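You operate a simulated robot arm through the tools that you are given. There is no shell and no other tool. Be economical: measure what you need, move in short steps, check, and stop when the job is done.

You run a simulated robot arm. Do the job below in one go: nothing can be reset, and whatever is moved stays where it is left.

TASK
Take the grey tube from the drawer bench and put it in the green large basin. Then shut the middle drawer. Then put the orange brush on the teal job card. Then put the small teal roll on the yellow hold tag. Then take the 22 CM pale teal tube from the white bench and leave it on the fourth rack shelf from the bottom. Then take the orange-rim white cone from the second rack shelf from the bottom and leave it on the grey bench. Then take the green-rim navy cone on the top of the taped tall carton and put it away on the middle rack shelf. Then open the left drawer. Keep to this order. Set down upright: small teal roll, orange-rim white cone, green-rim navy cone.

Only the result counts: the job must be done as asked and must still hold three seconds after the hand-in. Knocking over, shifting, dropping, spilling or breaking anything else fails it.

THE ROBOT
A 7-joint arm with a two-finger parallel gripper on a trunk, on a base that drives. Base frame: it is fixed to the floor where the robot stands at the start and does not move with it; the origin is under the middle of the robot, x ahead of it, y to its left, z up. Readings come in m, degrees, newtons and seconds.
With the tool pointing down near the work surface it reaches from about 0.1 to 0.48 m from the robot's upright axis, wherever it stands. Its first joint turns from -166.0 to 166.0 degrees. Places, roughly: fourth rack shelf [-3.5, 1.4, 1.3]; green-rim navy cone [-1.5, -5.5, 0.75]; grey bench [-3.6, 2.7, 0.8]; grey tube (26x8x3 cm) [0.5, 0.1, 0.9]; hold tag [-4, 1, 0.75]; large basin (37x36x16 cm) [0.6, 1.9, 0.8]; left drawer [0.6, 0.9, 0.7]; middle drawer [0.4, 0.4, 0.7]; middle rack shelf [-3.5, 1.4, 0.9]; orange brush (12x5x7 cm) [-4.3, 1.1, 0.9]; orange-rim white cone [-3.5, 1.75, 0.5]; pale teal tube [-4.25, 1.75, 0.75]; small teal roll (6x6x8 cm) [-4.3, 1.2, 0.9]; teal job card [-4, 1.25, 0.75]. Payload 3.4 kg.
Tool frame: the origin (TCP) lies between the finger pads and is the grasp point; the fingertips stand 0.03 m ahead of it; z points along the fingers, y is the line along which they close. Largest opening 0.094 m; finger width 0.028, thickness 0.01; the body of the gripper, 0.05 by 0.096 m, starts 0.055 m behind the TCP.
Orientation is that of the tool frame in the base frame, as a unit quaternion [w, x, y, z]. With the fingers straight down and closing along the base's y, the tool's x points along the base's -x, its y along +y and its z along -z.

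THE INTERFACE
- The arm moves only by the tool step_arm. Its argument "plan" is a list of rows, each an object (a shift or turn left out is 0, a gripper value left out holds the last) with "grip": the finger opening in m, from 0 to 0.094; "offset": the shift along the tool's x, y, z in m, a list of three; "rotation": the turn, a rotation vector about the tool's x, y, z in degrees, a list of three. In form: [{"grip": grip, "offset": [dx, dy, dz], "rotation": [wx, wy, wz]}, ...]. A call has 1 to 20 rows; each row shifts and turns the commanded pose from where the row before left it, along the tool's axes as they then stand. Each row takes 0.2 s and may step no farther than 0.05 m and 8.6 degrees from the row before; otherwise, or with a gripper value out of range, the whole call is refused. Where a pose cannot be reached the arm comes as near as it can. A force on the tool above 40 N (or 10 N above the force at the start of the call, whichever is more), or a blocked arm, ends the call early, and 0.2 s more pass. The fingers move at their own pace (about 0.072 m/s each) and stop on an object; they squeeze with about 33 N. The grip force told is the motor's: it shows also when the fingers shut on nothing. Time passes only in rows, and 0.2 s behind the last, so rows that do not move let the fingers close. The reply holds the time, the measured pose of the TCP, the force on the tool along the base axes, the opening and the grip force, in the units named above and with some noise, with the torque about the TCP (base axes, N m) and any sound that the robot's microphone picked up.
- Cameras (640 x 400 px; columns grow to the right, rows downward): "scene" is now at [-0.0106, 0.19, 1.5594]; the picture's right is [0.63, -0.78, 0.00], its down [-0.70, -0.56, -0.44] and it looks along [0.34, 0.28, -0.90] (base axes); focal length 281 px, centre (320, 200). "wrist" rides on the gripper at [0.076, 0.014, -0.103] in the tool frame; the picture's right is [-0.18, 0.98, 0.00], its down [-0.75, -0.14, -0.64] and it looks along [-0.63, -0.12, 0.77] (tool axes); focal length 243 px, centre (320, 200). There is no depth. A picture from a camera that has moved, and an enlarged one, comes with that camera's place and axes in the base frame and with its lens.
- snapshot(camera): a new picture of that camera. The clock stands still meanwhile.
- lift_body(by): slides the trunk up (or, below 0, down) by that many m; the arm and the scene camera ride with it, the base frame stays. It gives what a move gives, with no picture.
- base_move(legs): drives the robot by 1 to 6 legs, each [ahead, left, turn to the left] in m, m and degrees, along the robot's own axes; the way and the turn of a leg run together, so that a leg with both is an arc; at most 1.5 m and 180 degrees a leg. The arm and the cameras ride along, it lands a little off, and it stops where it bumps. It gives what a move gives.
- head_to(pan, tilt): turns the head with the scene camera to pan (to the left, within 155 degrees either way) and tilt (down, from -29 to 69), counted from straight ahead of the robot. It gives what a move gives.
- inspect(camera, box): a new picture of the part [left, top, right, bottom] of that camera's present view, enlarged. The clock stands still meanwhile.
- sign_off(): hands the job in; it is judged then, once.

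Go step by step. Nothing tells you exact positions but the pictures and the camera data: compare them with the known pose of the tool, close in by small moves and look again before you grip or let go. The budget is 207 turns and 200 pictures, counting those below and the enlarged ones. Unless the task says otherwise, let go and move clear before handing in.

The tools are called after "Emit:" as a command line: name --argument value ..., lists and objects as JSON in quotes. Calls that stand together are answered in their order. step_arm: Moves the arm, as the interface text tells. Its arguments: {"type":"object","properties":{"plan":{"type":"array","items":{"type":"object","properties":{"grip":{"type":"number"},"offset":{"type":"array","items":{"type":"number"}},"rotation":{"type":"array","items":{"type":"number"}}}}}},"required":["plan"]} The other tools are called the same way: lift_body (by) slides the trunk up or down; base_move (legs) drives the base; head_to (pan, tilt) turns the head that bears the scene camera; snapshot (camera) takes a picture; inspect (camera, box) takes an enlarged picture of a part of a camera's view; sign_off () hands the job in.

At the start:

```text
clock: 0.0
position: [0.0448, 0.3257, 1.0462]
tool_rot: [0.0, 0.0, 1.0, 0.0]
force: [0.3, -0.4, -0.4]
moment: [0.01, -0.02, 0.03]
opening: 0.094
gripper_force: 0.0
trunk travel left (down, up): [-0.25, 0.136]
robot x, y, heading: [-0.0018, 0.0024, -0.0]
head pan, tilt: [38.9, 64.0]
```

scene: 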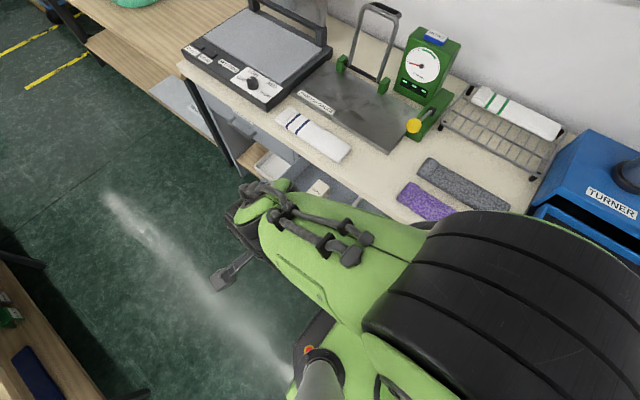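
wrist: 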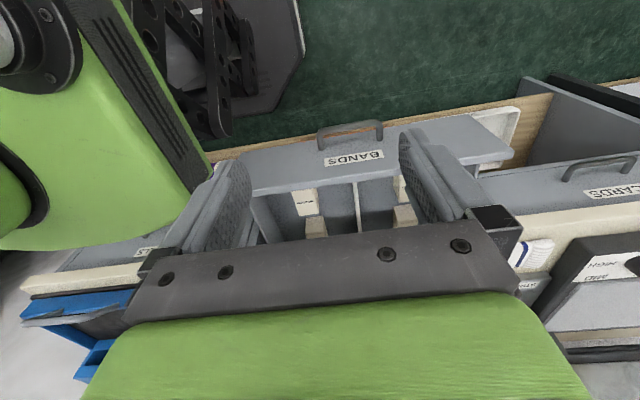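

I see the drawer bench ahead: a dark grey tube beside a purple one, with the middle drawer (BANDS) open. I take a closer look at the tube and the surroundings first.

Emit:
inspect --camera "scene" --box '[380, 60, 620, 230]'

Emit:
head_to --pan 60 --tilt 40

Emit:
snapshot --camera "scene"

```text
2.35 times, centred on (500, 145) of scene
camera zoom: at [-0.0106, 0.19, 1.5594], right [0.63, -0.78, 0.0], down [-0.7, -0.56, -0.44], along [0.34, 0.28, -0.9], focal length 662 px, centre (-104, 329)
```

zoom: 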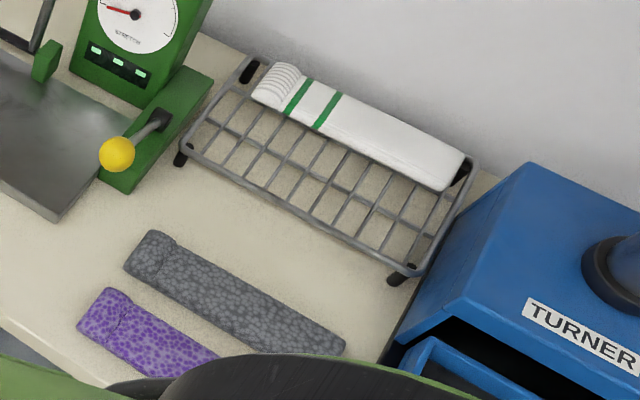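

```text
clock: 0.9
position: [0.0441, 0.3266, 1.0459]
tool_rot: [0.0, 0.001, 1.0, 0.0]
force: [-0.9, 0.8, 0.1]
moment: [0.02, 0.04, 0.01]
opening: 0.0939
gripper_force: 0.0
trunk travel left (down, up): [-0.25, 0.136]
robot x, y, heading: [-0.0003, -0.0024, -0.3]
head pan, tilt: [60.0, 40.0]
```

```text
196 pictures are left
camera scene: at [-0.0163, 0.2246, 1.5906], right [0.87, -0.5, 0.0], down [-0.32, -0.56, -0.77], along [0.38, 0.66, -0.64], focal length 281 px, centre (320, 200)
```

scene: 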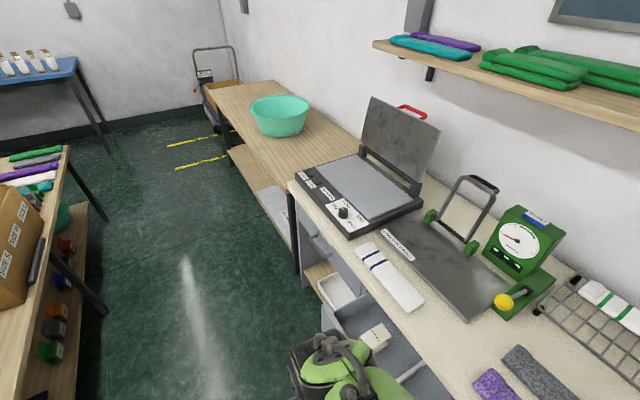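

The tube lies parallel to the bench edge, just out of easy reach. I check how much room there is in front of the base.

Emit:
head_to --pan -30 --tilt 60

Emit:
snapshot --camera "scene"

Emit:
head_to --pan 0 --tilt 69

Emit:
snapshot --camera "scene"

```text
clock: 2.5
position: [0.045, 0.3262, 1.0462]
tool_rot: [0.0, 0.001, 1.0, -0.001]
force: [0.9, 0.4, -0.2]
moment: [0.0, -0.01, -0.05]
opening: 0.094
gripper_force: 0.0
trunk travel left (down, up): [-0.25, 0.136]
robot x, y, heading: [-0.0021, -0.0002, 0.1]
head pan, tilt: [-30.0, 60.0]
```

```text
195 pictures are left
camera scene: at [-0.0011, 0.1178, 1.5639], right [-0.5, -0.87, 0.0], down [-0.75, 0.43, -0.5], along [0.43, -0.25, -0.87], focal length 281 px, centre (320, 200)
```

scene: 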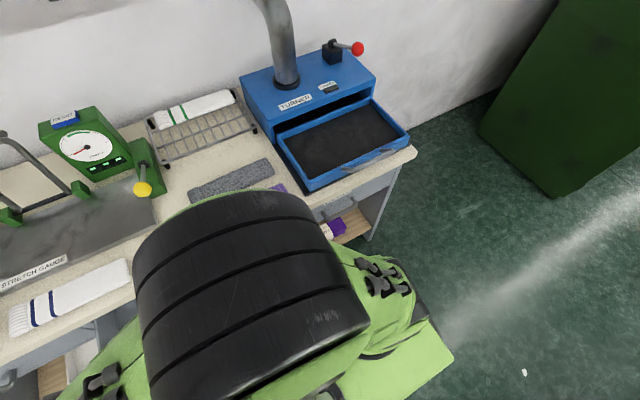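

```text
clock: 3.5
position: [0.0448, 0.3261, 1.0461]
tool_rot: [0.0, 0.0, 1.0, 0.0]
force: [0.5, -0.2, 0.4]
moment: [0.01, 0.02, 0.04]
opening: 0.094
gripper_force: 0.1
trunk travel left (down, up): [-0.25, 0.136]
robot x, y, heading: [-0.0014, -0.0017, 0.0]
head pan, tilt: [0.0, 68.8]
```

```text
194 pictures are left
camera scene: at [-0.0029, 0.151, 1.5545], right [0.0, -1.0, 0.0], down [-0.93, 0.0, -0.36], along [0.36, 0.0, -0.93], focal length 281 px, centre (320, 200)
```

scene: 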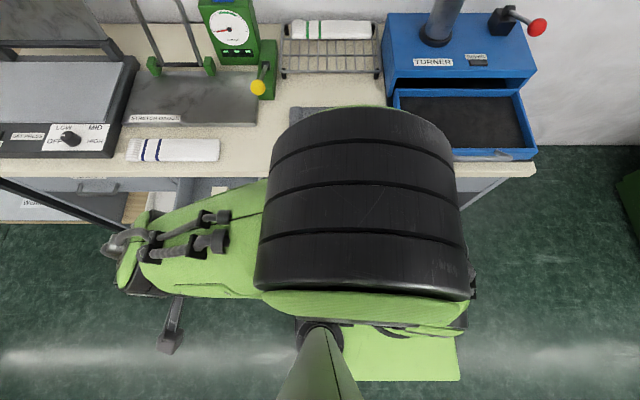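

The arm hides the tube from the head, so I swing the tool at its present height toward the tube and look with the wrist camera.

Emit:
step_arm --plan '[{"offset": [-0.03, -0.02, 0]}, {"offset": [-0.03, -0.02, 0]}, {"offset": [-0.03, -0.02, 0]}, {"offset": [-0.03, -0.02, 0]}, {"offset": [-0.03, -0.02, 0]}, {"offset": [-0.03, -0.02, 0]}, {"offset": [-0.03, -0.02, 0]}, {"offset": [-0.03, -0.02, 0]}, {"offset": [-0.03, -0.02, 0]}, {"offset": [-0.03, -0.02, 0]}]'

Emit:
snapshot --camera "wrist"

Emit:
snapshot --camera "scene"

```text
clock: 5.7
position: [0.347, 0.1247, 1.0455]
tool_rot: [-0.001, 0.0, 1.0, 0.0]
force: [0.1, 0.0, 0.4]
moment: [0.0, 0.0, 0.0]
opening: 0.0939
gripper_force: 0.0
trunk travel left (down, up): [-0.25, 0.136]
robot x, y, heading: [0.0051, 0.0014, -0.0]
head pan, tilt: [0.0, 68.8]
```

```text
193 pictures are left
camera wrist: at [0.2718, 0.1385, 1.1497], right [0.18, 0.98, 0.0], down [0.75, -0.14, 0.64], along [0.63, -0.12, -0.77], focal length 243 px, centre (320, 200)
```

wrist: 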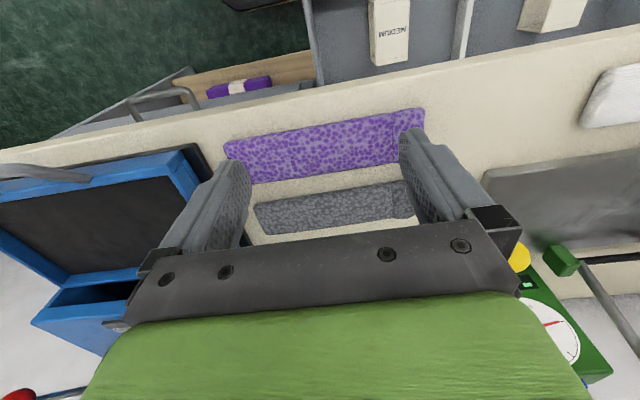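

```text
192 pictures are left
camera scene: at [-0.0018, 0.1504, 1.5546], right [0.0, -1.0, 0.0], down [-0.93, 0.0, -0.36], along [0.36, 0.0, -0.93], focal length 281 px, centre (320, 200)
```

scene: 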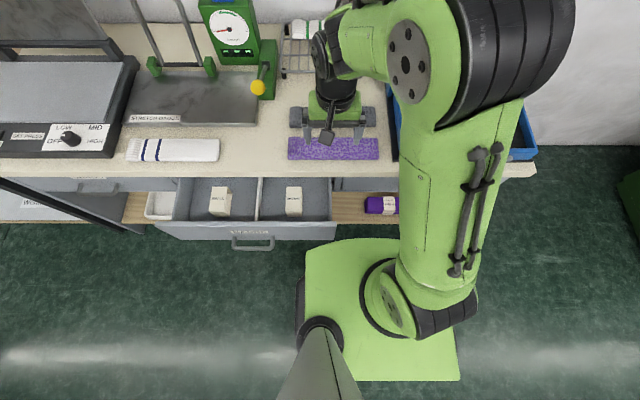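

The tube's middle is at roughly (0.52, 0.12) and just out of reach, and the open drawer's right end (y≈0.10) is close ahead of the deck. I pull the arm in and turn the gripper, drive right to clear the drawer, then forward.

Emit:
step_arm --plan '[{"offset": [0.03, 0.0, 0], "rotation": [0, 0, 8.5]}, {"offset": [0.02, -0.0, 0], "rotation": [0, 0, 8.5]}, {"offset": [0.02, -0.0, 0], "rotation": [0, 0, 8.5]}, {"offset": [0.02, -0.0, 0], "rotation": [0, 0, 8.5]}, {"offset": [0.02, -0.0, 0], "rotation": [0, 0, 8.5]}, {"rotation": [0, 0, 8.5]}, {"rotation": [0, 0, 8.5]}, {"rotation": [0, 0, 8.5]}, {"rotation": [0, 0, 8.5]}, {"rotation": [0, 0, 8.5]}, {"rotation": [0, 0, 5]}]'

Emit:
base_move --legs '[[0, -0.16, 0], [0.11, 0, 0]]'

Emit:
snapshot --camera "scene"

Emit:
snapshot --camera "wrist"

```text
clock: 8.1
position: [0.2418, 0.156, 1.0468]
tool_rot: [0.0, 0.708, 0.706, 0.0]
force: [0.1, -0.5, 0.3]
moment: [0.01, 0.0, 0.01]
opening: 0.0938
gripper_force: 0.0
trunk travel left (down, up): [-0.25, 0.136]
robot x, y, heading: [-0.0015, -0.002, 0.1]
head pan, tilt: [0.0, 68.8]
```

```text
clock: 10.3
position: [0.3531, -0.006, 1.0459]
tool_rot: [-0.001, 0.707, 0.707, -0.001]
force: [1.1, 0.1, 0.4]
moment: [0.02, 0.07, 0.02]
opening: 0.0939
gripper_force: 0.0
trunk travel left (down, up): [-0.25, 0.136]
robot x, y, heading: [0.1117, -0.162, 0.0]
head pan, tilt: [0.0, 68.8]
```

```text
191 pictures are left
camera scene: at [0.1091, -0.0087, 1.5545], right [0.0, -1.0, 0.0], down [-0.93, 0.0, -0.36], along [0.36, 0.0, -0.93], focal length 281 px, centre (320, 200)
```

scene: 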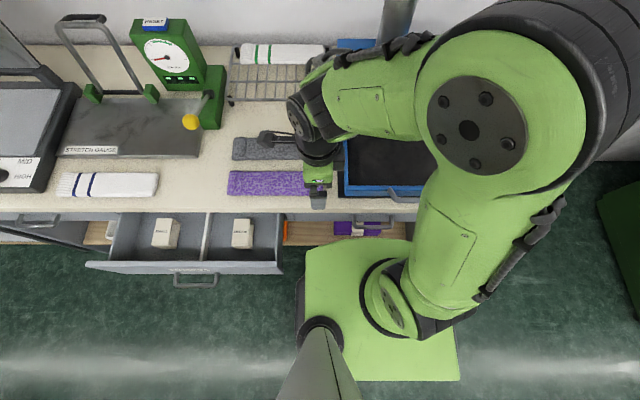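

```text
190 pictures are left
camera wrist: at [0.368, 0.0716, 1.1493], right [0.98, -0.18, 0.0], down [-0.14, -0.75, 0.64], along [-0.12, -0.63, -0.77], focal length 243 px, centre (320, 200)
```

wrist: 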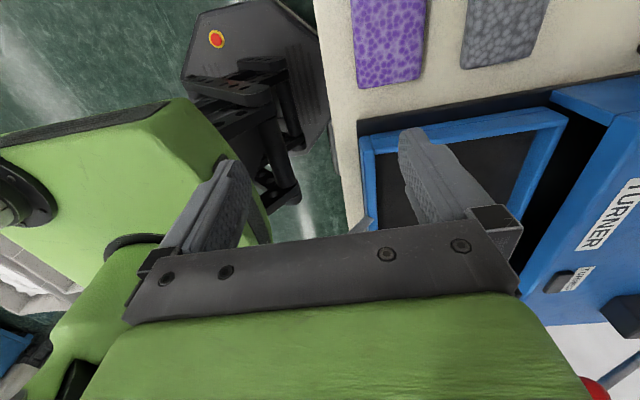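

The tube spans about x 0.50–0.57, y −0.01–0.24, on a bench near z 0.83. I creep 4 cm forward and bring the open gripper above its middle.

Emit:
base_move --legs '[[0.04, 0, 0]]'

Emit:
step_arm --plan '[{"offset": [0.0265, 0.036, 0]}, {"offset": [0.0265, 0.036, 0]}, {"offset": [0.0265, 0.036, 0]}, {"offset": [0.0265, 0.036, 0]}, {"offset": [0, 0, 0.045]}, {"offset": [0, 0, 0.045]}]'

Emit:
snapshot --camera "wrist"

Emit:
snapshot --camera "scene"

```text
clock: 11.1
position: [0.3581, -0.0049, 1.0453]
tool_rot: [0.0, 0.707, 0.708, 0.0]
force: [-0.1, -0.1, 0.9]
moment: [0.0, 0.02, 0.01]
opening: 0.0938
gripper_force: 0.0
trunk travel left (down, up): [-0.25, 0.136]
robot x, y, heading: [0.1174, -0.1586, 0.0]
head pan, tilt: [0.0, 68.8]
stopped in leg 1: the robot was blocked; the commanded pose is now the measured one
```

```text
clock: 12.5
position: [0.5019, 0.1014, 0.9568]
tool_rot: [0.0, 0.707, 0.708, -0.001]
force: [0.7, 0.2, 0.6]
moment: [0.02, -0.02, 0.0]
opening: 0.0941
gripper_force: 0.1
trunk travel left (down, up): [-0.25, 0.136]
robot x, y, heading: [0.113, -0.1596, -0.0]
head pan, tilt: [0.0, 68.8]
```

```text
189 pictures are left
camera wrist: at [0.5166, 0.1779, 1.0589], right [0.98, -0.18, 0.0], down [-0.14, -0.75, 0.64], along [-0.12, -0.63, -0.77], focal length 243 px, centre (320, 200)
```

wrist: 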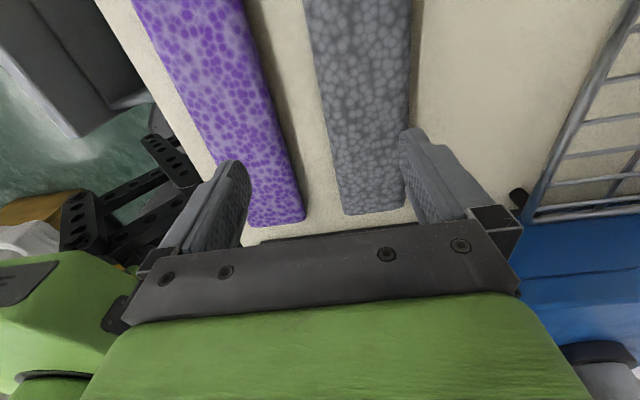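

```text
188 pictures are left
camera scene: at [0.1142, -0.0079, 1.5544], right [0.0, -1.0, 0.0], down [-0.93, 0.0, -0.36], along [0.36, 0.0, -0.93], focal length 281 px, centre (320, 200)
```

scene: 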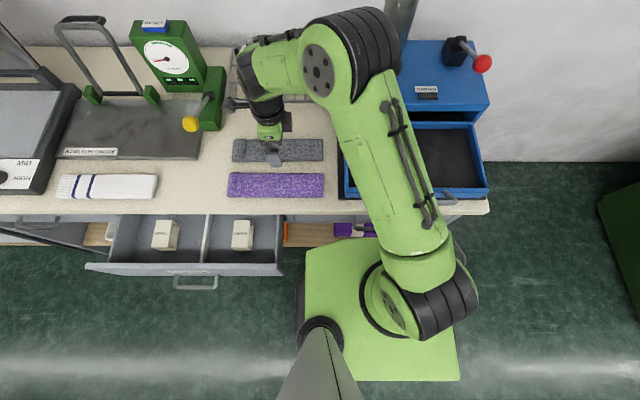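

The tube centre line reads x≈0.540, so I shift 3.8 cm further out and come down around it, stopping just short of the bench.

Emit:
step_arm --plan '[{"offset": [-0.005, 0.038, 0]}, {"offset": [0, 0, 0.03]}, {}]'

Emit:
snapshot --camera "wrist"

Emit:
head_to --pan 25 --tilt 55

Emit:
snapshot --camera "scene"

```text
clock: 13.3
position: [0.54, 0.0973, 0.9245]
tool_rot: [0.0, 0.707, 0.708, 0.001]
force: [-0.8, 0.2, -0.3]
moment: [0.0, -0.03, 0.0]
opening: 0.0939
gripper_force: 0.0
trunk travel left (down, up): [-0.25, 0.136]
robot x, y, heading: [0.1165, -0.1606, 0.0]
head pan, tilt: [0.0, 68.8]
```

```text
187 pictures are left
camera wrist: at [0.5544, 0.1724, 1.0294], right [0.98, -0.18, 0.0], down [-0.14, -0.75, 0.64], along [-0.12, -0.63, -0.77], focal length 243 px, centre (320, 200)
```

wrist: 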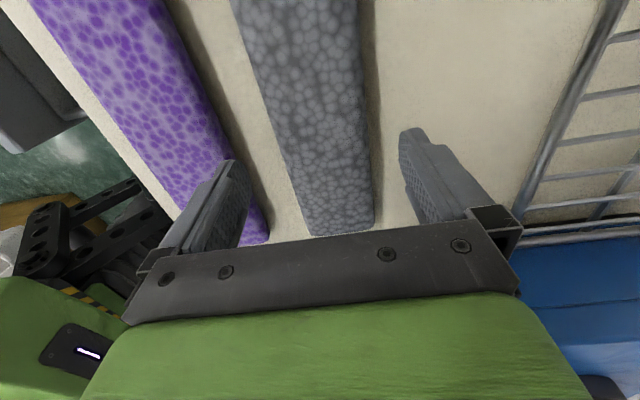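

```text
clock: 14.2
position: [0.54, 0.0974, 0.9255]
tool_rot: [0.0, 0.707, 0.707, 0.0]
force: [0.1, 0.7, -0.6]
moment: [-0.04, -0.03, 0.02]
opening: 0.0938
gripper_force: 0.1
trunk travel left (down, up): [-0.25, 0.136]
robot x, y, heading: [0.1158, -0.1548, -0.1]
head pan, tilt: [25.0, 55.0]
```

```text
186 pictures are left
camera scene: at [0.1226, 0.0217, 1.5699], right [0.42, -0.91, 0.0], down [-0.74, -0.35, -0.57], along [0.52, 0.24, -0.82], focal length 281 px, centre (320, 200)
```

scene: 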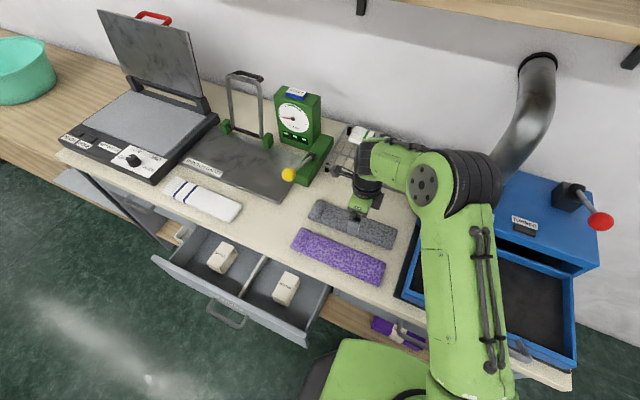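

The tube is centred between the fingers. I descend to just above the bench and close.

Emit:
step_arm --plan '[{"offset": [0, 0.002, 0.03]}, {"offset": [0, 0, 0.02]}, {"offset": [0, 0, 0.008]}, {}]'

Emit:
inspect --camera "scene" --box '[280, 140, 440, 280]'

Emit:
snapshot --camera "wrist"

```text
clock: 15.2
position: [0.5415, 0.0971, 0.8706]
tool_rot: [0.0, 0.706, 0.708, 0.003]
force: [1.3, 0.7, 30.6]
moment: [-0.42, 1.51, 0.03]
opening: 0.0934
gripper_force: 0.0
trunk travel left (down, up): [-0.25, 0.136]
robot x, y, heading: [0.1165, -0.1616, 0.2]
head pan, tilt: [25.0, 55.0]
```

```text
2.86 times, centred on (360, 210) of scene
camera zoom: at [0.1202, 0.0201, 1.5705], right [0.42, -0.91, 0.0], down [-0.74, -0.35, -0.58], along [0.52, 0.24, -0.82], focal length 804 px, centre (206, 171)
```

zoom: 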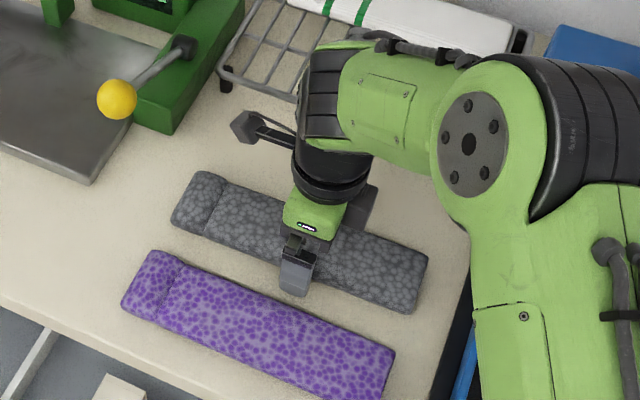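

```text
184 pictures are left
camera wrist: at [0.5554, 0.1727, 0.9744], right [0.98, -0.18, 0.0], down [-0.14, -0.76, 0.64], along [-0.11, -0.63, -0.77], focal length 243 px, centre (320, 200)
```

wrist: 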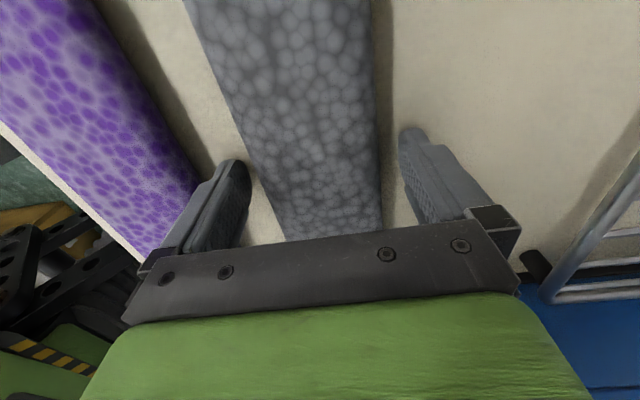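

Fingertips touch the bench (z≈0.84). I ease up 4 mm and close on the tube.

Emit:
step_arm --plan '[{"offset": [0, 0, -0.004]}, {"grip": 0.05}, {"grip": 0.03}, {}, {}]'

Emit:
snapshot --camera "wrist"

```text
clock: 16.4
position: [0.5415, 0.0973, 0.871]
tool_rot: [0.0, 0.707, 0.707, 0.0]
force: [0.1, -0.5, 0.6]
moment: [0.01, -0.01, 0.03]
opening: 0.069
gripper_force: 32.7
trunk travel left (down, up): [-0.25, 0.136]
robot x, y, heading: [0.1168, -0.1586, 0.2]
head pan, tilt: [25.0, 55.0]
```

```text
183 pictures are left
camera wrist: at [0.5558, 0.1729, 0.975], right [0.98, -0.18, 0.0], down [-0.14, -0.75, 0.64], along [-0.12, -0.63, -0.77], focal length 243 px, centre (320, 200)
```

wrist: 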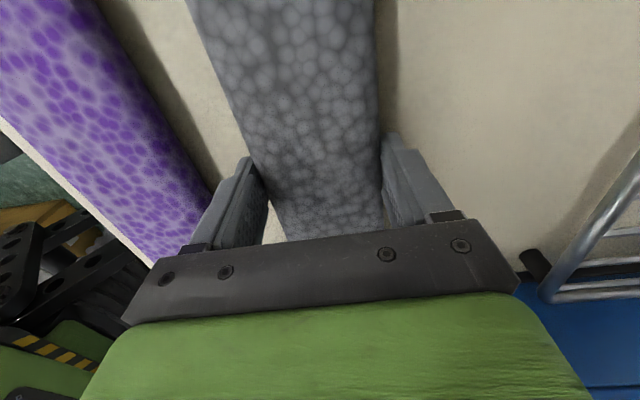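

Held (0.069 m). I lift straight up, pull the arm in and check that the tube came along.

Emit:
step_arm --plan '[{"offset": [0, 0, -0.03]}, {"offset": [0, 0, -0.045]}, {"offset": [0, 0, -0.045]}, {"offset": [0, 0, -0.045]}, {"offset": [0, 0, -0.045]}, {"offset": [0, -0.04, 0]}, {"offset": [0, -0.04, 0]}, {"offset": [0, -0.04, 0]}, {"offset": [0, -0.04, 0]}]'

Emit:
base_move --legs '[[-0.25, 0, 0]]'

Emit:
head_to --pan 70 --tilt 40

Emit:
snapshot --camera "scene"

Emit:
snapshot --camera "wrist"

```text
clock: 18.4
position: [0.3814, 0.0976, 1.0814]
tool_rot: [0.001, 0.706, 0.708, -0.001]
force: [-0.9, 0.3, -0.5]
moment: [-0.02, -0.04, 0.01]
opening: 0.0299
gripper_force: 0.0
trunk travel left (down, up): [-0.25, 0.136]
robot x, y, heading: [0.1158, -0.1601, 0.1]
head pan, tilt: [25.0, 55.0]
```

```text
clock: 20.2
position: [0.134, 0.0973, 1.0805]
tool_rot: [-0.001, 0.705, 0.709, 0.001]
force: [0.0, 0.3, 0.0]
moment: [0.0, 0.01, 0.0]
opening: 0.0302
gripper_force: 0.0
trunk travel left (down, up): [-0.25, 0.136]
robot x, y, heading: [-0.1299, -0.1581, 0.3]
head pan, tilt: [25.0, 55.0]
```

```text
clock: 21.3
position: [0.1338, 0.0966, 1.0815]
tool_rot: [0.0, 0.705, 0.709, 0.0]
force: [-0.8, 0.0, 0.5]
moment: [-0.02, -0.02, 0.03]
opening: 0.0299
gripper_force: 0.0
trunk travel left (down, up): [-0.25, 0.136]
robot x, y, heading: [-0.1301, -0.1583, 0.3]
head pan, tilt: [70.0, 40.0]
```

```text
182 pictures are left
camera scene: at [-0.1619, 0.0701, 1.5906], right [0.94, -0.34, 0.0], down [-0.22, -0.61, -0.77], along [0.26, 0.72, -0.64], focal length 281 px, centre (320, 200)
```

scene: 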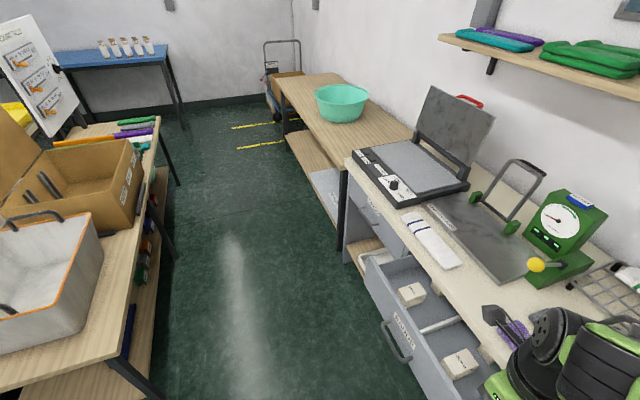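

```text
181 pictures are left
camera wrist: at [0.1489, 0.1729, 1.1845], right [0.98, -0.18, 0.0], down [-0.14, -0.75, 0.64], along [-0.12, -0.63, -0.77], focal length 243 px, centre (320, 200)
```

wrist: 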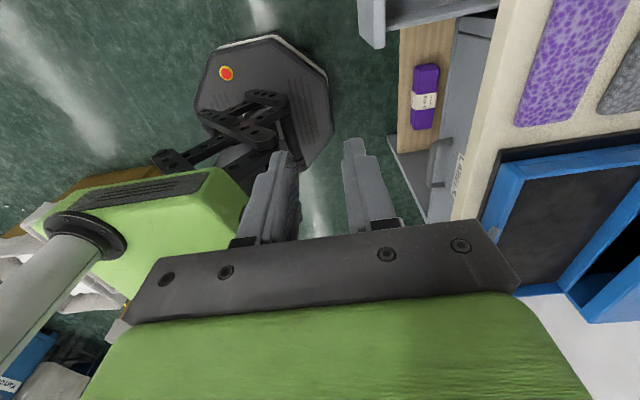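

The fingers slipped off: the tube stayed on the bench. I go back, look at where it lies, and will retry lower and slower.

Emit:
base_move --legs '[[0.245, 0, 0]]'

Emit:
head_to --pan 25 --tilt 55

Emit:
snapshot --camera "scene"

```text
clock: 23.1
position: [0.3838, 0.0972, 1.0799]
tool_rot: [-0.001, 0.706, 0.708, -0.001]
force: [0.9, 0.3, 0.6]
moment: [0.04, 0.02, -0.01]
opening: 0.0298
gripper_force: 0.0
trunk travel left (down, up): [-0.25, 0.136]
robot x, y, heading: [0.1121, -0.1589, 0.1]
head pan, tilt: [70.0, 40.0]
```

```text
clock: 24.3
position: [0.3821, 0.0984, 1.0809]
tool_rot: [0.0, 0.706, 0.708, 0.001]
force: [-0.2, -0.1, -1.6]
moment: [-0.02, 0.02, 0.01]
opening: 0.0302
gripper_force: 0.1
trunk travel left (down, up): [-0.25, 0.136]
robot x, y, heading: [0.1178, -0.159, 0.4]
head pan, tilt: [25.0, 55.0]
```

```text
180 pictures are left
camera scene: at [0.1219, 0.0221, 1.57], right [0.43, -0.9, 0.0], down [-0.74, -0.35, -0.57], along [0.52, 0.24, -0.82], focal length 281 px, centre (320, 200)
```

scene: 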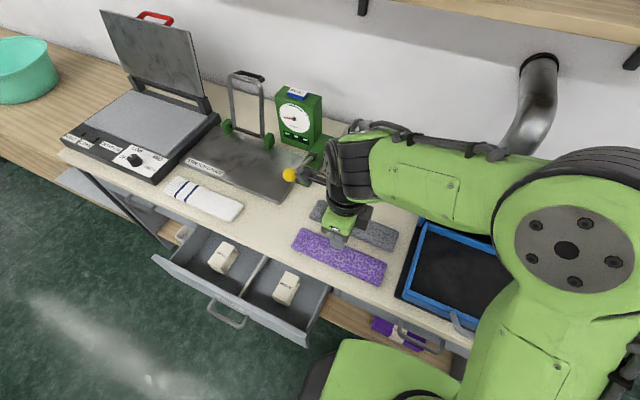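

The tube lies as before. I return above its middle, open, and descend.

Emit:
step_arm --plan '[{"grip": 0.094, "offset": [0.004, 0.04, 0]}, {"offset": [0.004, 0.04, 0]}, {"offset": [0.003, 0.04, 0]}, {"offset": [0, 0.04, 0]}, {"offset": [0, 0, 0.045]}, {"offset": [0, 0, 0.045]}, {"offset": [0, 0, 0.045]}, {"offset": [0, 0, 0.045]}, {}]'

Emit:
snapshot --camera "wrist"

```text
clock: 26.3
position: [0.5419, 0.1077, 0.8991]
tool_rot: [0.0, 0.706, 0.708, 0.001]
force: [0.0, 0.5, 0.7]
moment: [-0.02, -0.02, -0.03]
opening: 0.0939
gripper_force: 0.0
trunk travel left (down, up): [-0.25, 0.136]
robot x, y, heading: [0.1166, -0.158, 0.2]
head pan, tilt: [25.0, 55.0]
```

```text
179 pictures are left
camera wrist: at [0.556, 0.1845, 1.0032], right [0.98, -0.18, 0.0], down [-0.14, -0.75, 0.64], along [-0.12, -0.63, -0.77], focal length 243 px, centre (320, 200)
```

wrist: 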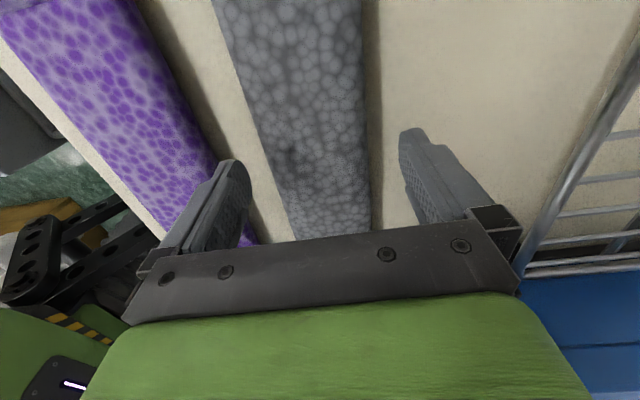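

Emit:
step_arm --plan '[{"offset": [0, -0.001, 0.02]}, {"offset": [0, 0, 0.0085]}, {"grip": 0.0}, {}, {}, {}, {}, {}]'

Emit:
step_arm --plan '[{"offset": [0, 0, -0.005]}, {"offset": [0, 0, -0.005]}, {"offset": [0, 0, -0.005]}, {}]'

Emit:
snapshot --camera "wrist"

Emit:
inspect --camera "scene" --box '[280, 140, 440, 280]'

```text
clock: 28.1
position: [0.5414, 0.1078, 0.8716]
tool_rot: [0.0, 0.706, 0.708, 0.0]
force: [0.1, -0.5, 0.2]
moment: [0.0, 0.0, -0.04]
opening: 0.0685
gripper_force: 33.3
trunk travel left (down, up): [-0.25, 0.136]
robot x, y, heading: [0.1115, -0.1609, 0.2]
head pan, tilt: [25.0, 55.0]
```

```text
clock: 29.1
position: [0.5398, 0.109, 0.887]
tool_rot: [-0.001, 0.706, 0.708, -0.001]
force: [0.7, 0.1, -0.1]
moment: [0.02, -0.03, -0.01]
opening: 0.0688
gripper_force: 32.9
trunk travel left (down, up): [-0.25, 0.136]
robot x, y, heading: [0.1175, -0.1592, 0.2]
head pan, tilt: [25.0, 55.0]
```

```text
178 pictures are left
camera wrist: at [0.5554, 0.185, 0.9908], right [0.98, -0.18, 0.0], down [-0.14, -0.75, 0.64], along [-0.12, -0.63, -0.77], focal length 243 px, centre (320, 200)
```

wrist: 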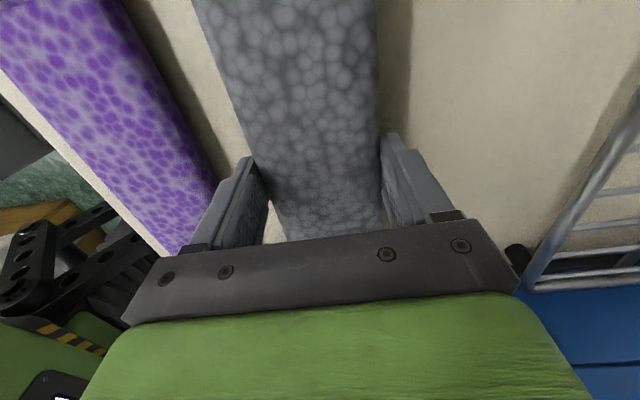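

```text
2.86 times, centred on (360, 210) of scene
camera zoom: at [0.1222, 0.0221, 1.57], right [0.43, -0.9, 0.0], down [-0.74, -0.35, -0.57], along [0.52, 0.24, -0.82], focal length 804 px, centre (206, 171)
```

zoom: 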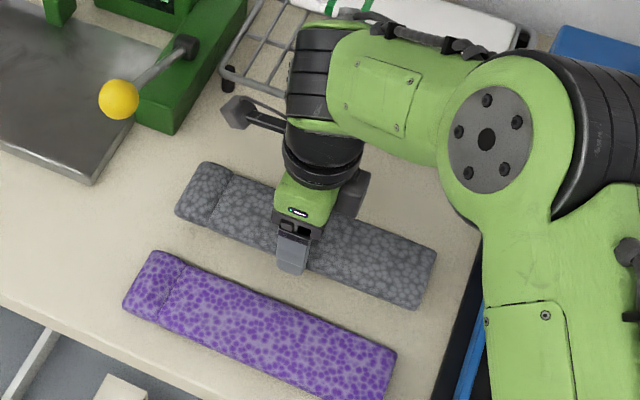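

The tube is rising with the fingers this time. I keep lifting gently.

Emit:
step_arm --plan '[{"offset": [0, 0, -0.008]}, {"offset": [0, 0, -0.01]}, {"offset": [0, 0, -0.01]}, {"offset": [0, 0, -0.01]}, {"offset": [0, 0, -0.01]}, {"offset": [0, 0, -0.01]}, {"offset": [0, 0, -0.01]}, {"offset": [0, 0, -0.01]}]'

Emit:
snapshot --camera "wrist"

```text
clock: 30.9
position: [0.5407, 0.1089, 0.9665]
tool_rot: [-0.001, 0.706, 0.708, 0.0]
force: [0.0, 1.3, -0.7]
moment: [-0.02, 0.0, -0.02]
opening: 0.0687
gripper_force: 33.3
trunk travel left (down, up): [-0.25, 0.136]
robot x, y, heading: [0.1134, -0.1584, 0.3]
head pan, tilt: [25.0, 55.0]
```

```text
176 pictures are left
camera wrist: at [0.5555, 0.1846, 1.0696], right [0.98, -0.18, 0.0], down [-0.14, -0.75, 0.64], along [-0.12, -0.63, -0.77], focal length 243 px, centre (320, 200)
```

wrist: 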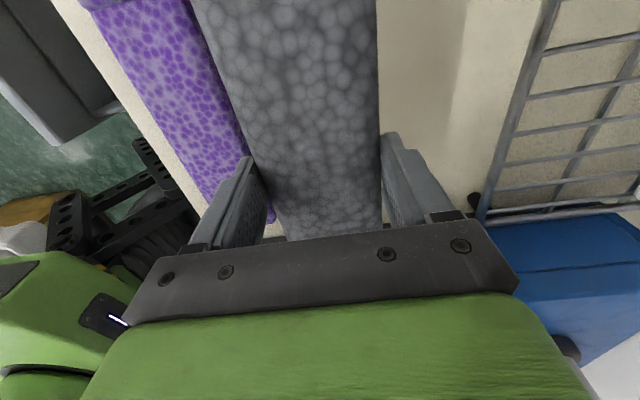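

Firmly held. I lift on to about 1.09 and pull the arm in smoothly.

Emit:
step_arm --plan '[{"offset": [0, 0, -0.012]}, {"offset": [0, 0, -0.018]}, {"offset": [0, 0, -0.02]}, {"offset": [0, 0, -0.02]}, {"offset": [0, 0, -0.02]}, {"offset": [0, 0, -0.02]}, {"offset": [0, 0, -0.01]}, {"offset": [0, -0.01, 0]}, {"offset": [0, -0.02, 0]}, {"offset": [0, -0.025, 0]}, {"offset": [0, -0.025, 0]}, {"offset": [0, -0.025, 0]}, {"offset": [0, -0.025, 0]}, {"offset": [0, -0.025, 0]}, {"offset": [0, -0.015, 0]}, {"offset": [0, -0.005, 0]}]'

Emit:
snapshot --camera "wrist"

```text
clock: 34.3
position: [0.3658, 0.1078, 1.0848]
tool_rot: [0.0, 0.706, 0.708, 0.0]
force: [0.7, -0.7, -0.3]
moment: [-0.02, -0.01, -0.02]
opening: 0.0686
gripper_force: 32.9
trunk travel left (down, up): [-0.25, 0.136]
robot x, y, heading: [0.1215, -0.163, 0.3]
head pan, tilt: [25.0, 55.0]
```

```text
175 pictures are left
camera wrist: at [0.3799, 0.1841, 1.1889], right [0.98, -0.18, 0.0], down [-0.14, -0.75, 0.64], along [-0.12, -0.63, -0.77], focal length 243 px, centre (320, 200)
```

wrist: 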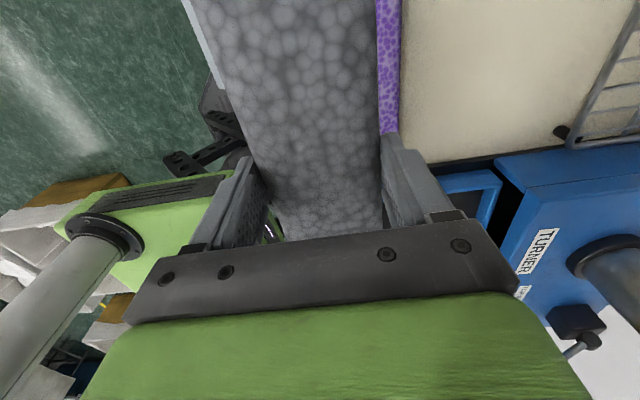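

Tube is in hand. The basin is near (0.65, 1.93). I back away from the open drawer and drive left along the aisle.

Emit:
base_move --legs '[[-0.24, 0, 0], [0, 1.2, 0], [0, 0.7, 0]]'

Emit:
head_to --pan 10 --tilt 50

Emit:
snapshot --camera "scene"

```text
clock: 45.1
position: [0.106, 2.0048, 1.0844]
tool_rot: [-0.001, 0.702, 0.712, 0.0]
force: [1.5, -0.3, -0.1]
moment: [-0.02, -0.02, 0.02]
opening: 0.0686
gripper_force: 32.9
trunk travel left (down, up): [-0.25, 0.136]
robot x, y, heading: [-0.141, 1.7355, 1.0]
head pan, tilt: [25.0, 55.0]
```

```text
clock: 45.9
position: [0.105, 2.0048, 1.0863]
tool_rot: [0.001, 0.702, 0.712, 0.0]
force: [-0.5, 0.5, -0.2]
moment: [0.01, -0.04, 0.03]
opening: 0.0685
gripper_force: 33.1
trunk travel left (down, up): [-0.25, 0.136]
robot x, y, heading: [-0.1421, 1.7337, 0.7]
head pan, tilt: [10.0, 50.0]
```

```text
174 pictures are left
camera scene: at [-0.1261, 1.8989, 1.5765], right [0.19, -0.98, 0.0], down [-0.75, -0.14, -0.64], along [0.63, 0.12, -0.77], focal length 281 px, centre (320, 200)
```

scene: 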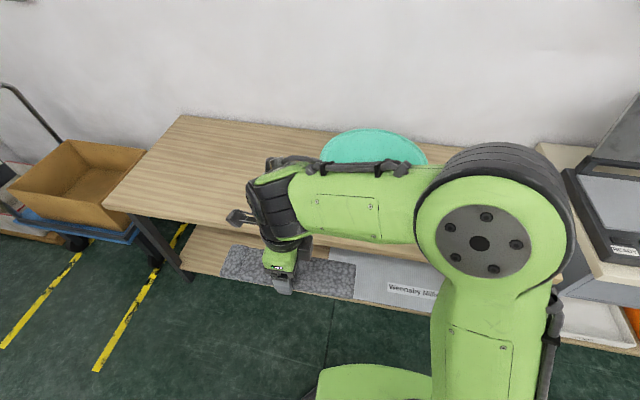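

The basin's centre is about (0.65, 1.85). I drive left a bit and forward to the table.

Emit:
base_move --legs '[[0, 0.1, -0.7], [0.23, 0, 0]]'

Emit:
head_to --pan -5 --tilt 55

Emit:
snapshot --camera "scene"

Emit:
snapshot --camera "wrist"

```text
clock: 48.4
position: [0.3411, 2.1007, 1.0849]
tool_rot: [-0.001, 0.707, 0.707, -0.001]
force: [-0.4, 0.0, -0.9]
moment: [-0.02, -0.02, -0.01]
opening: 0.0686
gripper_force: 32.8
trunk travel left (down, up): [-0.25, 0.136]
robot x, y, heading: [0.0906, 1.8302, -0.2]
head pan, tilt: [10.0, 50.0]
```

```text
clock: 49.1
position: [0.3396, 2.1001, 1.0861]
tool_rot: [0.001, 0.707, 0.707, 0.0]
force: [-0.8, -0.2, 0.0]
moment: [-0.07, 0.03, 0.01]
opening: 0.0685
gripper_force: 32.7
trunk travel left (down, up): [-0.25, 0.136]
robot x, y, heading: [0.092, 1.8346, 0.1]
head pan, tilt: [-5.0, 55.0]
```

```text
173 pictures are left
camera scene: at [0.1021, 1.9783, 1.57], right [-0.09, -1.0, 0.0], down [-0.82, 0.07, -0.57], along [0.57, -0.05, -0.82], focal length 281 px, centre (320, 200)
```

scene: 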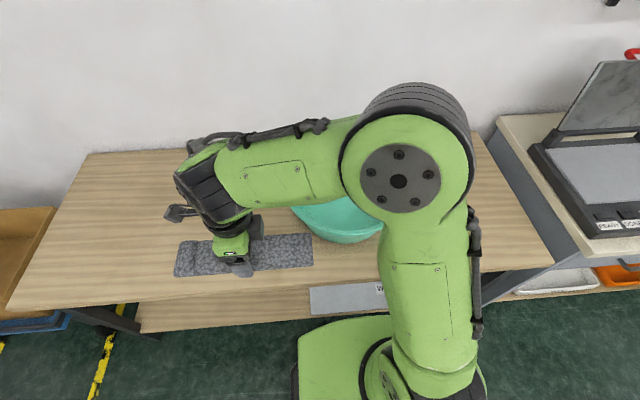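

```text
172 pictures are left
camera wrist: at [0.3545, 2.1761, 1.1889], right [0.98, -0.18, 0.0], down [-0.14, -0.75, 0.64], along [-0.12, -0.63, -0.77], focal length 243 px, centre (320, 200)
```

wrist: 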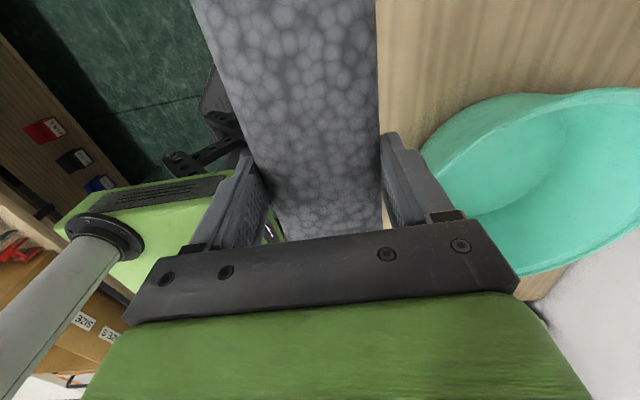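

Next I bring the tube over the basin's centre line at this height, well above the rim.

Emit:
step_arm --plan '[{"offset": [-0.01, 0, 0]}, {"offset": [-0.025, 0, 0]}, {"offset": [-0.03, 0, 0]}, {"offset": [-0.03, 0, 0]}, {"offset": [-0.03, 0.005, 0]}, {"offset": [-0.03, 0.015, 0]}, {"offset": [-0.03, 0.025, 0]}, {"offset": [-0.025, 0.03, 0]}, {"offset": [-0.02, 0.03, 0]}, {"offset": [-0.01, 0.03, 0]}, {"offset": [0, 0.03, 0]}, {"offset": [0, 0.03, 0]}, {"offset": [0, 0.03, 0]}, {"offset": [0, 0.02, 0]}, {"offset": [0, 0.01, 0]}]'

Emit:
snapshot --camera "wrist"

Emit:
snapshot --camera "scene"

```text
clock: 52.3
position: [0.5951, 1.8594, 1.0858]
tool_rot: [0.0, 0.707, 0.707, 0.0]
force: [-0.1, 0.9, -0.9]
moment: [-0.01, -0.01, 0.0]
opening: 0.0683
gripper_force: 33.0
trunk travel left (down, up): [-0.25, 0.136]
robot x, y, heading: [0.0871, 1.8311, 0.1]
head pan, tilt: [-5.0, 55.0]
```

```text
171 pictures are left
camera wrist: at [0.6104, 1.9358, 1.1895], right [0.98, -0.18, 0.0], down [-0.14, -0.75, 0.64], along [-0.12, -0.63, -0.77], focal length 243 px, centre (320, 200)
```

wrist: 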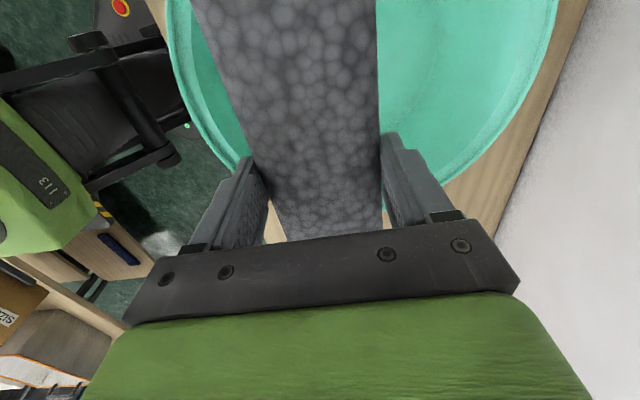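

```text
170 pictures are left
camera scene: at [0.1027, 1.9783, 1.57], right [-0.09, -1.0, 0.0], down [-0.82, 0.07, -0.57], along [0.57, -0.05, -0.82], focal length 281 px, centre (320, 200)
```

scene: 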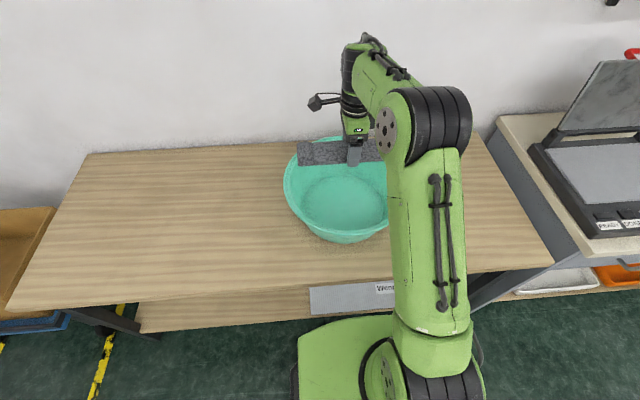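

It reaches. Centre is about (0.648, 1.86); I move 4 cm further out and lower the tube into the bowl.

Emit:
step_arm --plan '[{"offset": [0, 0.02, 0]}, {"offset": [0, 0.02, 0]}, {"offset": [0, 0.01, 0.01]}, {"offset": [0, 0, 0.025]}, {"offset": [0, 0, 0.025]}, {"offset": [0, 0, 0.025]}, {"offset": [0, 0, 0.025]}, {"offset": [0, 0, 0.025]}, {"offset": [0, 0, 0.025]}, {"offset": [0, 0, 0.015]}]'

Emit:
snapshot --camera "scene"

Emit:
snapshot --camera "wrist"

```text
clock: 54.5
position: [0.6463, 1.8595, 0.9103]
tool_rot: [0.0, 0.708, 0.707, 0.0]
force: [0.8, -0.6, -0.1]
moment: [0.01, 0.01, -0.02]
opening: 0.0687
gripper_force: 33.3
trunk travel left (down, up): [-0.25, 0.136]
robot x, y, heading: [0.0898, 1.8336, 0.1]
head pan, tilt: [-5.0, 55.0]
```

```text
169 pictures are left
camera scene: at [0.1027, 1.9782, 1.57], right [-0.09, -1.0, 0.0], down [-0.82, 0.07, -0.57], along [0.57, -0.05, -0.82], focal length 281 px, centre (320, 200)
```

scene: 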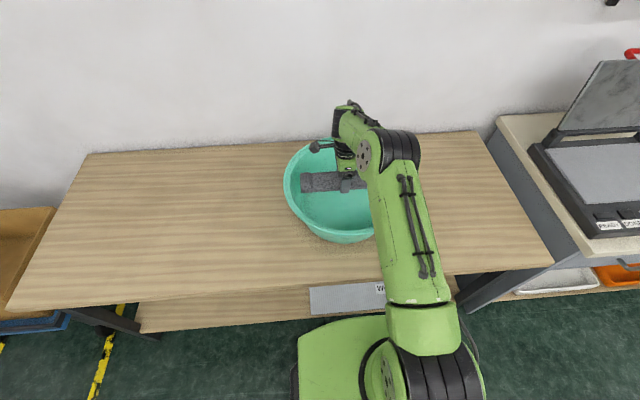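

```text
168 pictures are left
camera wrist: at [0.6601, 1.9357, 1.0131], right [0.98, -0.18, 0.0], down [-0.14, -0.75, 0.64], along [-0.12, -0.63, -0.77], focal length 243 px, centre (320, 200)
```

wrist: 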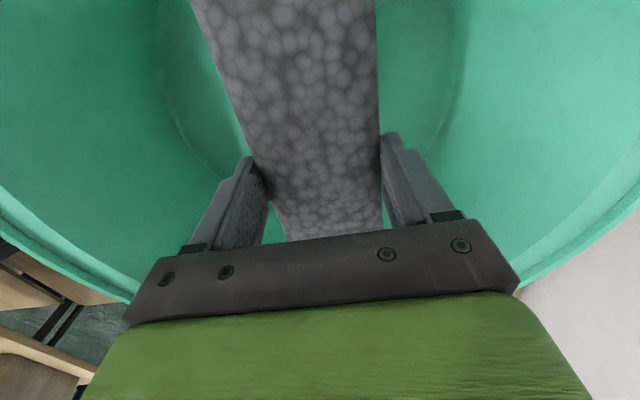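

Nicely centred in the bowl and already below the rim. I lower further until it touches.

Emit:
step_arm --plan '[{"offset": [0, 0, 0.02]}, {"offset": [0, 0, 0.015]}, {"offset": [0, 0, 0.01]}, {"offset": [0, 0, 0.01]}, {"offset": [0, 0, 0.01]}]'

Emit:
step_arm --plan '[{"offset": [0, 0, 0.006]}, {"offset": [0, 0, 0.006]}, {"offset": [0, 0, 0.006]}]'

Emit:
snapshot --camera "wrist"

```text
clock: 55.7
position: [0.6453, 1.8602, 0.8442]
tool_rot: [0.0, 0.707, 0.707, 0.0]
force: [-0.4, 0.0, -0.2]
moment: [0.0, -0.01, -0.03]
opening: 0.0686
gripper_force: 32.9
trunk travel left (down, up): [-0.25, 0.136]
robot x, y, heading: [0.0928, 1.8344, 0.0]
head pan, tilt: [-5.0, 55.0]
```

```text
clock: 56.5
position: [0.6452, 1.8595, 0.8266]
tool_rot: [0.0, 0.707, 0.707, 0.0]
force: [0.3, 0.2, -1.1]
moment: [0.0, -0.02, 0.03]
opening: 0.0686
gripper_force: 33.1
trunk travel left (down, up): [-0.25, 0.136]
robot x, y, heading: [0.0908, 1.8332, 0.2]
head pan, tilt: [-5.0, 55.0]
```

```text
167 pictures are left
camera wrist: at [0.6598, 1.9363, 0.9305], right [0.98, -0.18, 0.0], down [-0.14, -0.75, 0.64], along [-0.12, -0.63, -0.77], focal length 243 px, centre (320, 200)
```

wrist: 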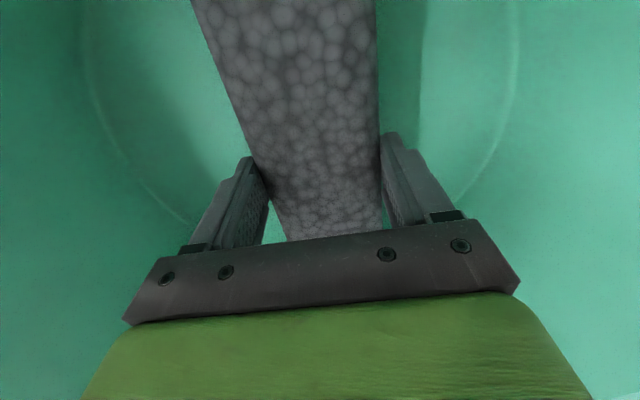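

Emit:
step_arm --plan '[{"offset": [0, 0, 0.006]}, {"offset": [0, 0, 0.006]}, {"offset": [0, 0, 0.005]}, {"offset": [0, 0, 0.005]}]'

Emit:
step_arm --plan '[{"offset": [0, 0, 0.004]}, {"offset": [0, 0, 0.003]}, {"offset": [0, 0, 0.003]}]'

Emit:
snapshot --camera "wrist"

```text
clock: 57.5
position: [0.6443, 1.859, 0.8056]
tool_rot: [0.001, 0.707, 0.707, 0.001]
force: [-0.8, -3.6, 1.1]
moment: [0.02, 0.01, -0.01]
opening: 0.0687
gripper_force: 33.2
trunk travel left (down, up): [-0.25, 0.136]
robot x, y, heading: [0.0931, 1.8305, -0.2]
head pan, tilt: [-5.0, 55.0]
```

```text
clock: 58.3
position: [0.6447, 1.8594, 0.7968]
tool_rot: [0.001, 0.707, 0.707, 0.001]
force: [-1.4, -0.3, 15.5]
moment: [-0.63, 0.36, -0.04]
opening: 0.0686
gripper_force: 32.9
trunk travel left (down, up): [-0.25, 0.136]
robot x, y, heading: [0.0872, 1.8304, -0.2]
head pan, tilt: [-5.0, 55.0]
```

```text
166 pictures are left
camera wrist: at [0.6594, 1.936, 0.9012], right [0.98, -0.18, 0.0], down [-0.14, -0.75, 0.64], along [-0.12, -0.63, -0.77], focal length 243 px, centre (320, 200)
```

wrist: 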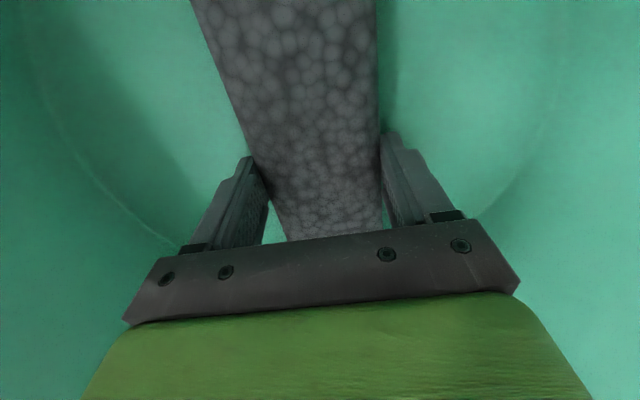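

Contact with the bowl floor. I open and rise straight out.

Emit:
step_arm --plan '[{"offset": [0, 0, -0.002]}, {"grip": 0.08}, {"grip": 0.09}, {}, {"offset": [0, 0, -0.02]}, {"offset": [0, 0, -0.03]}, {"offset": [0, 0, -0.04]}, {"offset": [0, 0, -0.045]}, {"offset": [0, 0, -0.045]}, {"offset": [0, 0, -0.045]}, {"offset": [0, 0, -0.04]}, {"offset": [0, 0, -0.04]}]'

Emit:
snapshot --camera "wrist"

Emit:
inspect --camera "scene" --box '[260, 100, 440, 260]'

```text
clock: 60.9
position: [0.6447, 1.8615, 1.1037]
tool_rot: [0.0, 0.706, 0.708, 0.0]
force: [-1.0, 0.2, -0.3]
moment: [0.03, -0.01, 0.01]
opening: 0.0899
gripper_force: 0.0
trunk travel left (down, up): [-0.25, 0.136]
robot x, y, heading: [0.0882, 1.8327, -0.0]
head pan, tilt: [-5.0, 55.0]
```

```text
165 pictures are left
camera wrist: at [0.6592, 1.9369, 1.2072], right [0.98, -0.18, 0.0], down [-0.14, -0.75, 0.64], along [-0.12, -0.63, -0.77], focal length 243 px, centre (320, 200)
```

wrist: 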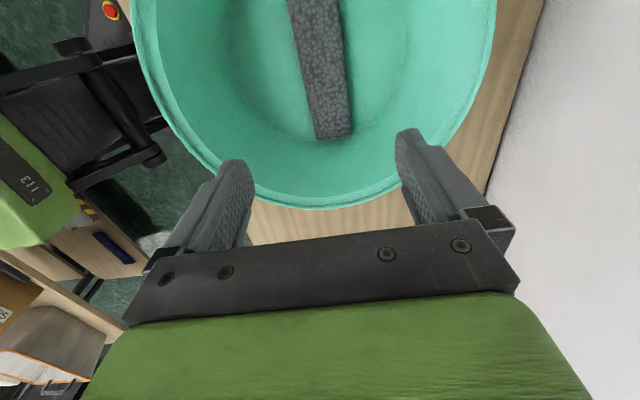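

```text
2.50 times, centred on (350, 180) of scene
camera zoom: at [0.102, 1.9782, 1.57], right [-0.09, -1.0, 0.0], down [-0.82, 0.07, -0.57], along [0.57, -0.05, -0.82], focal length 704 px, centre (245, 250)
```

zoom: 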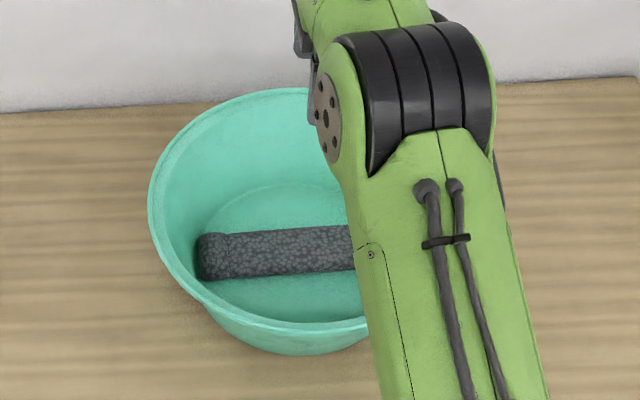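

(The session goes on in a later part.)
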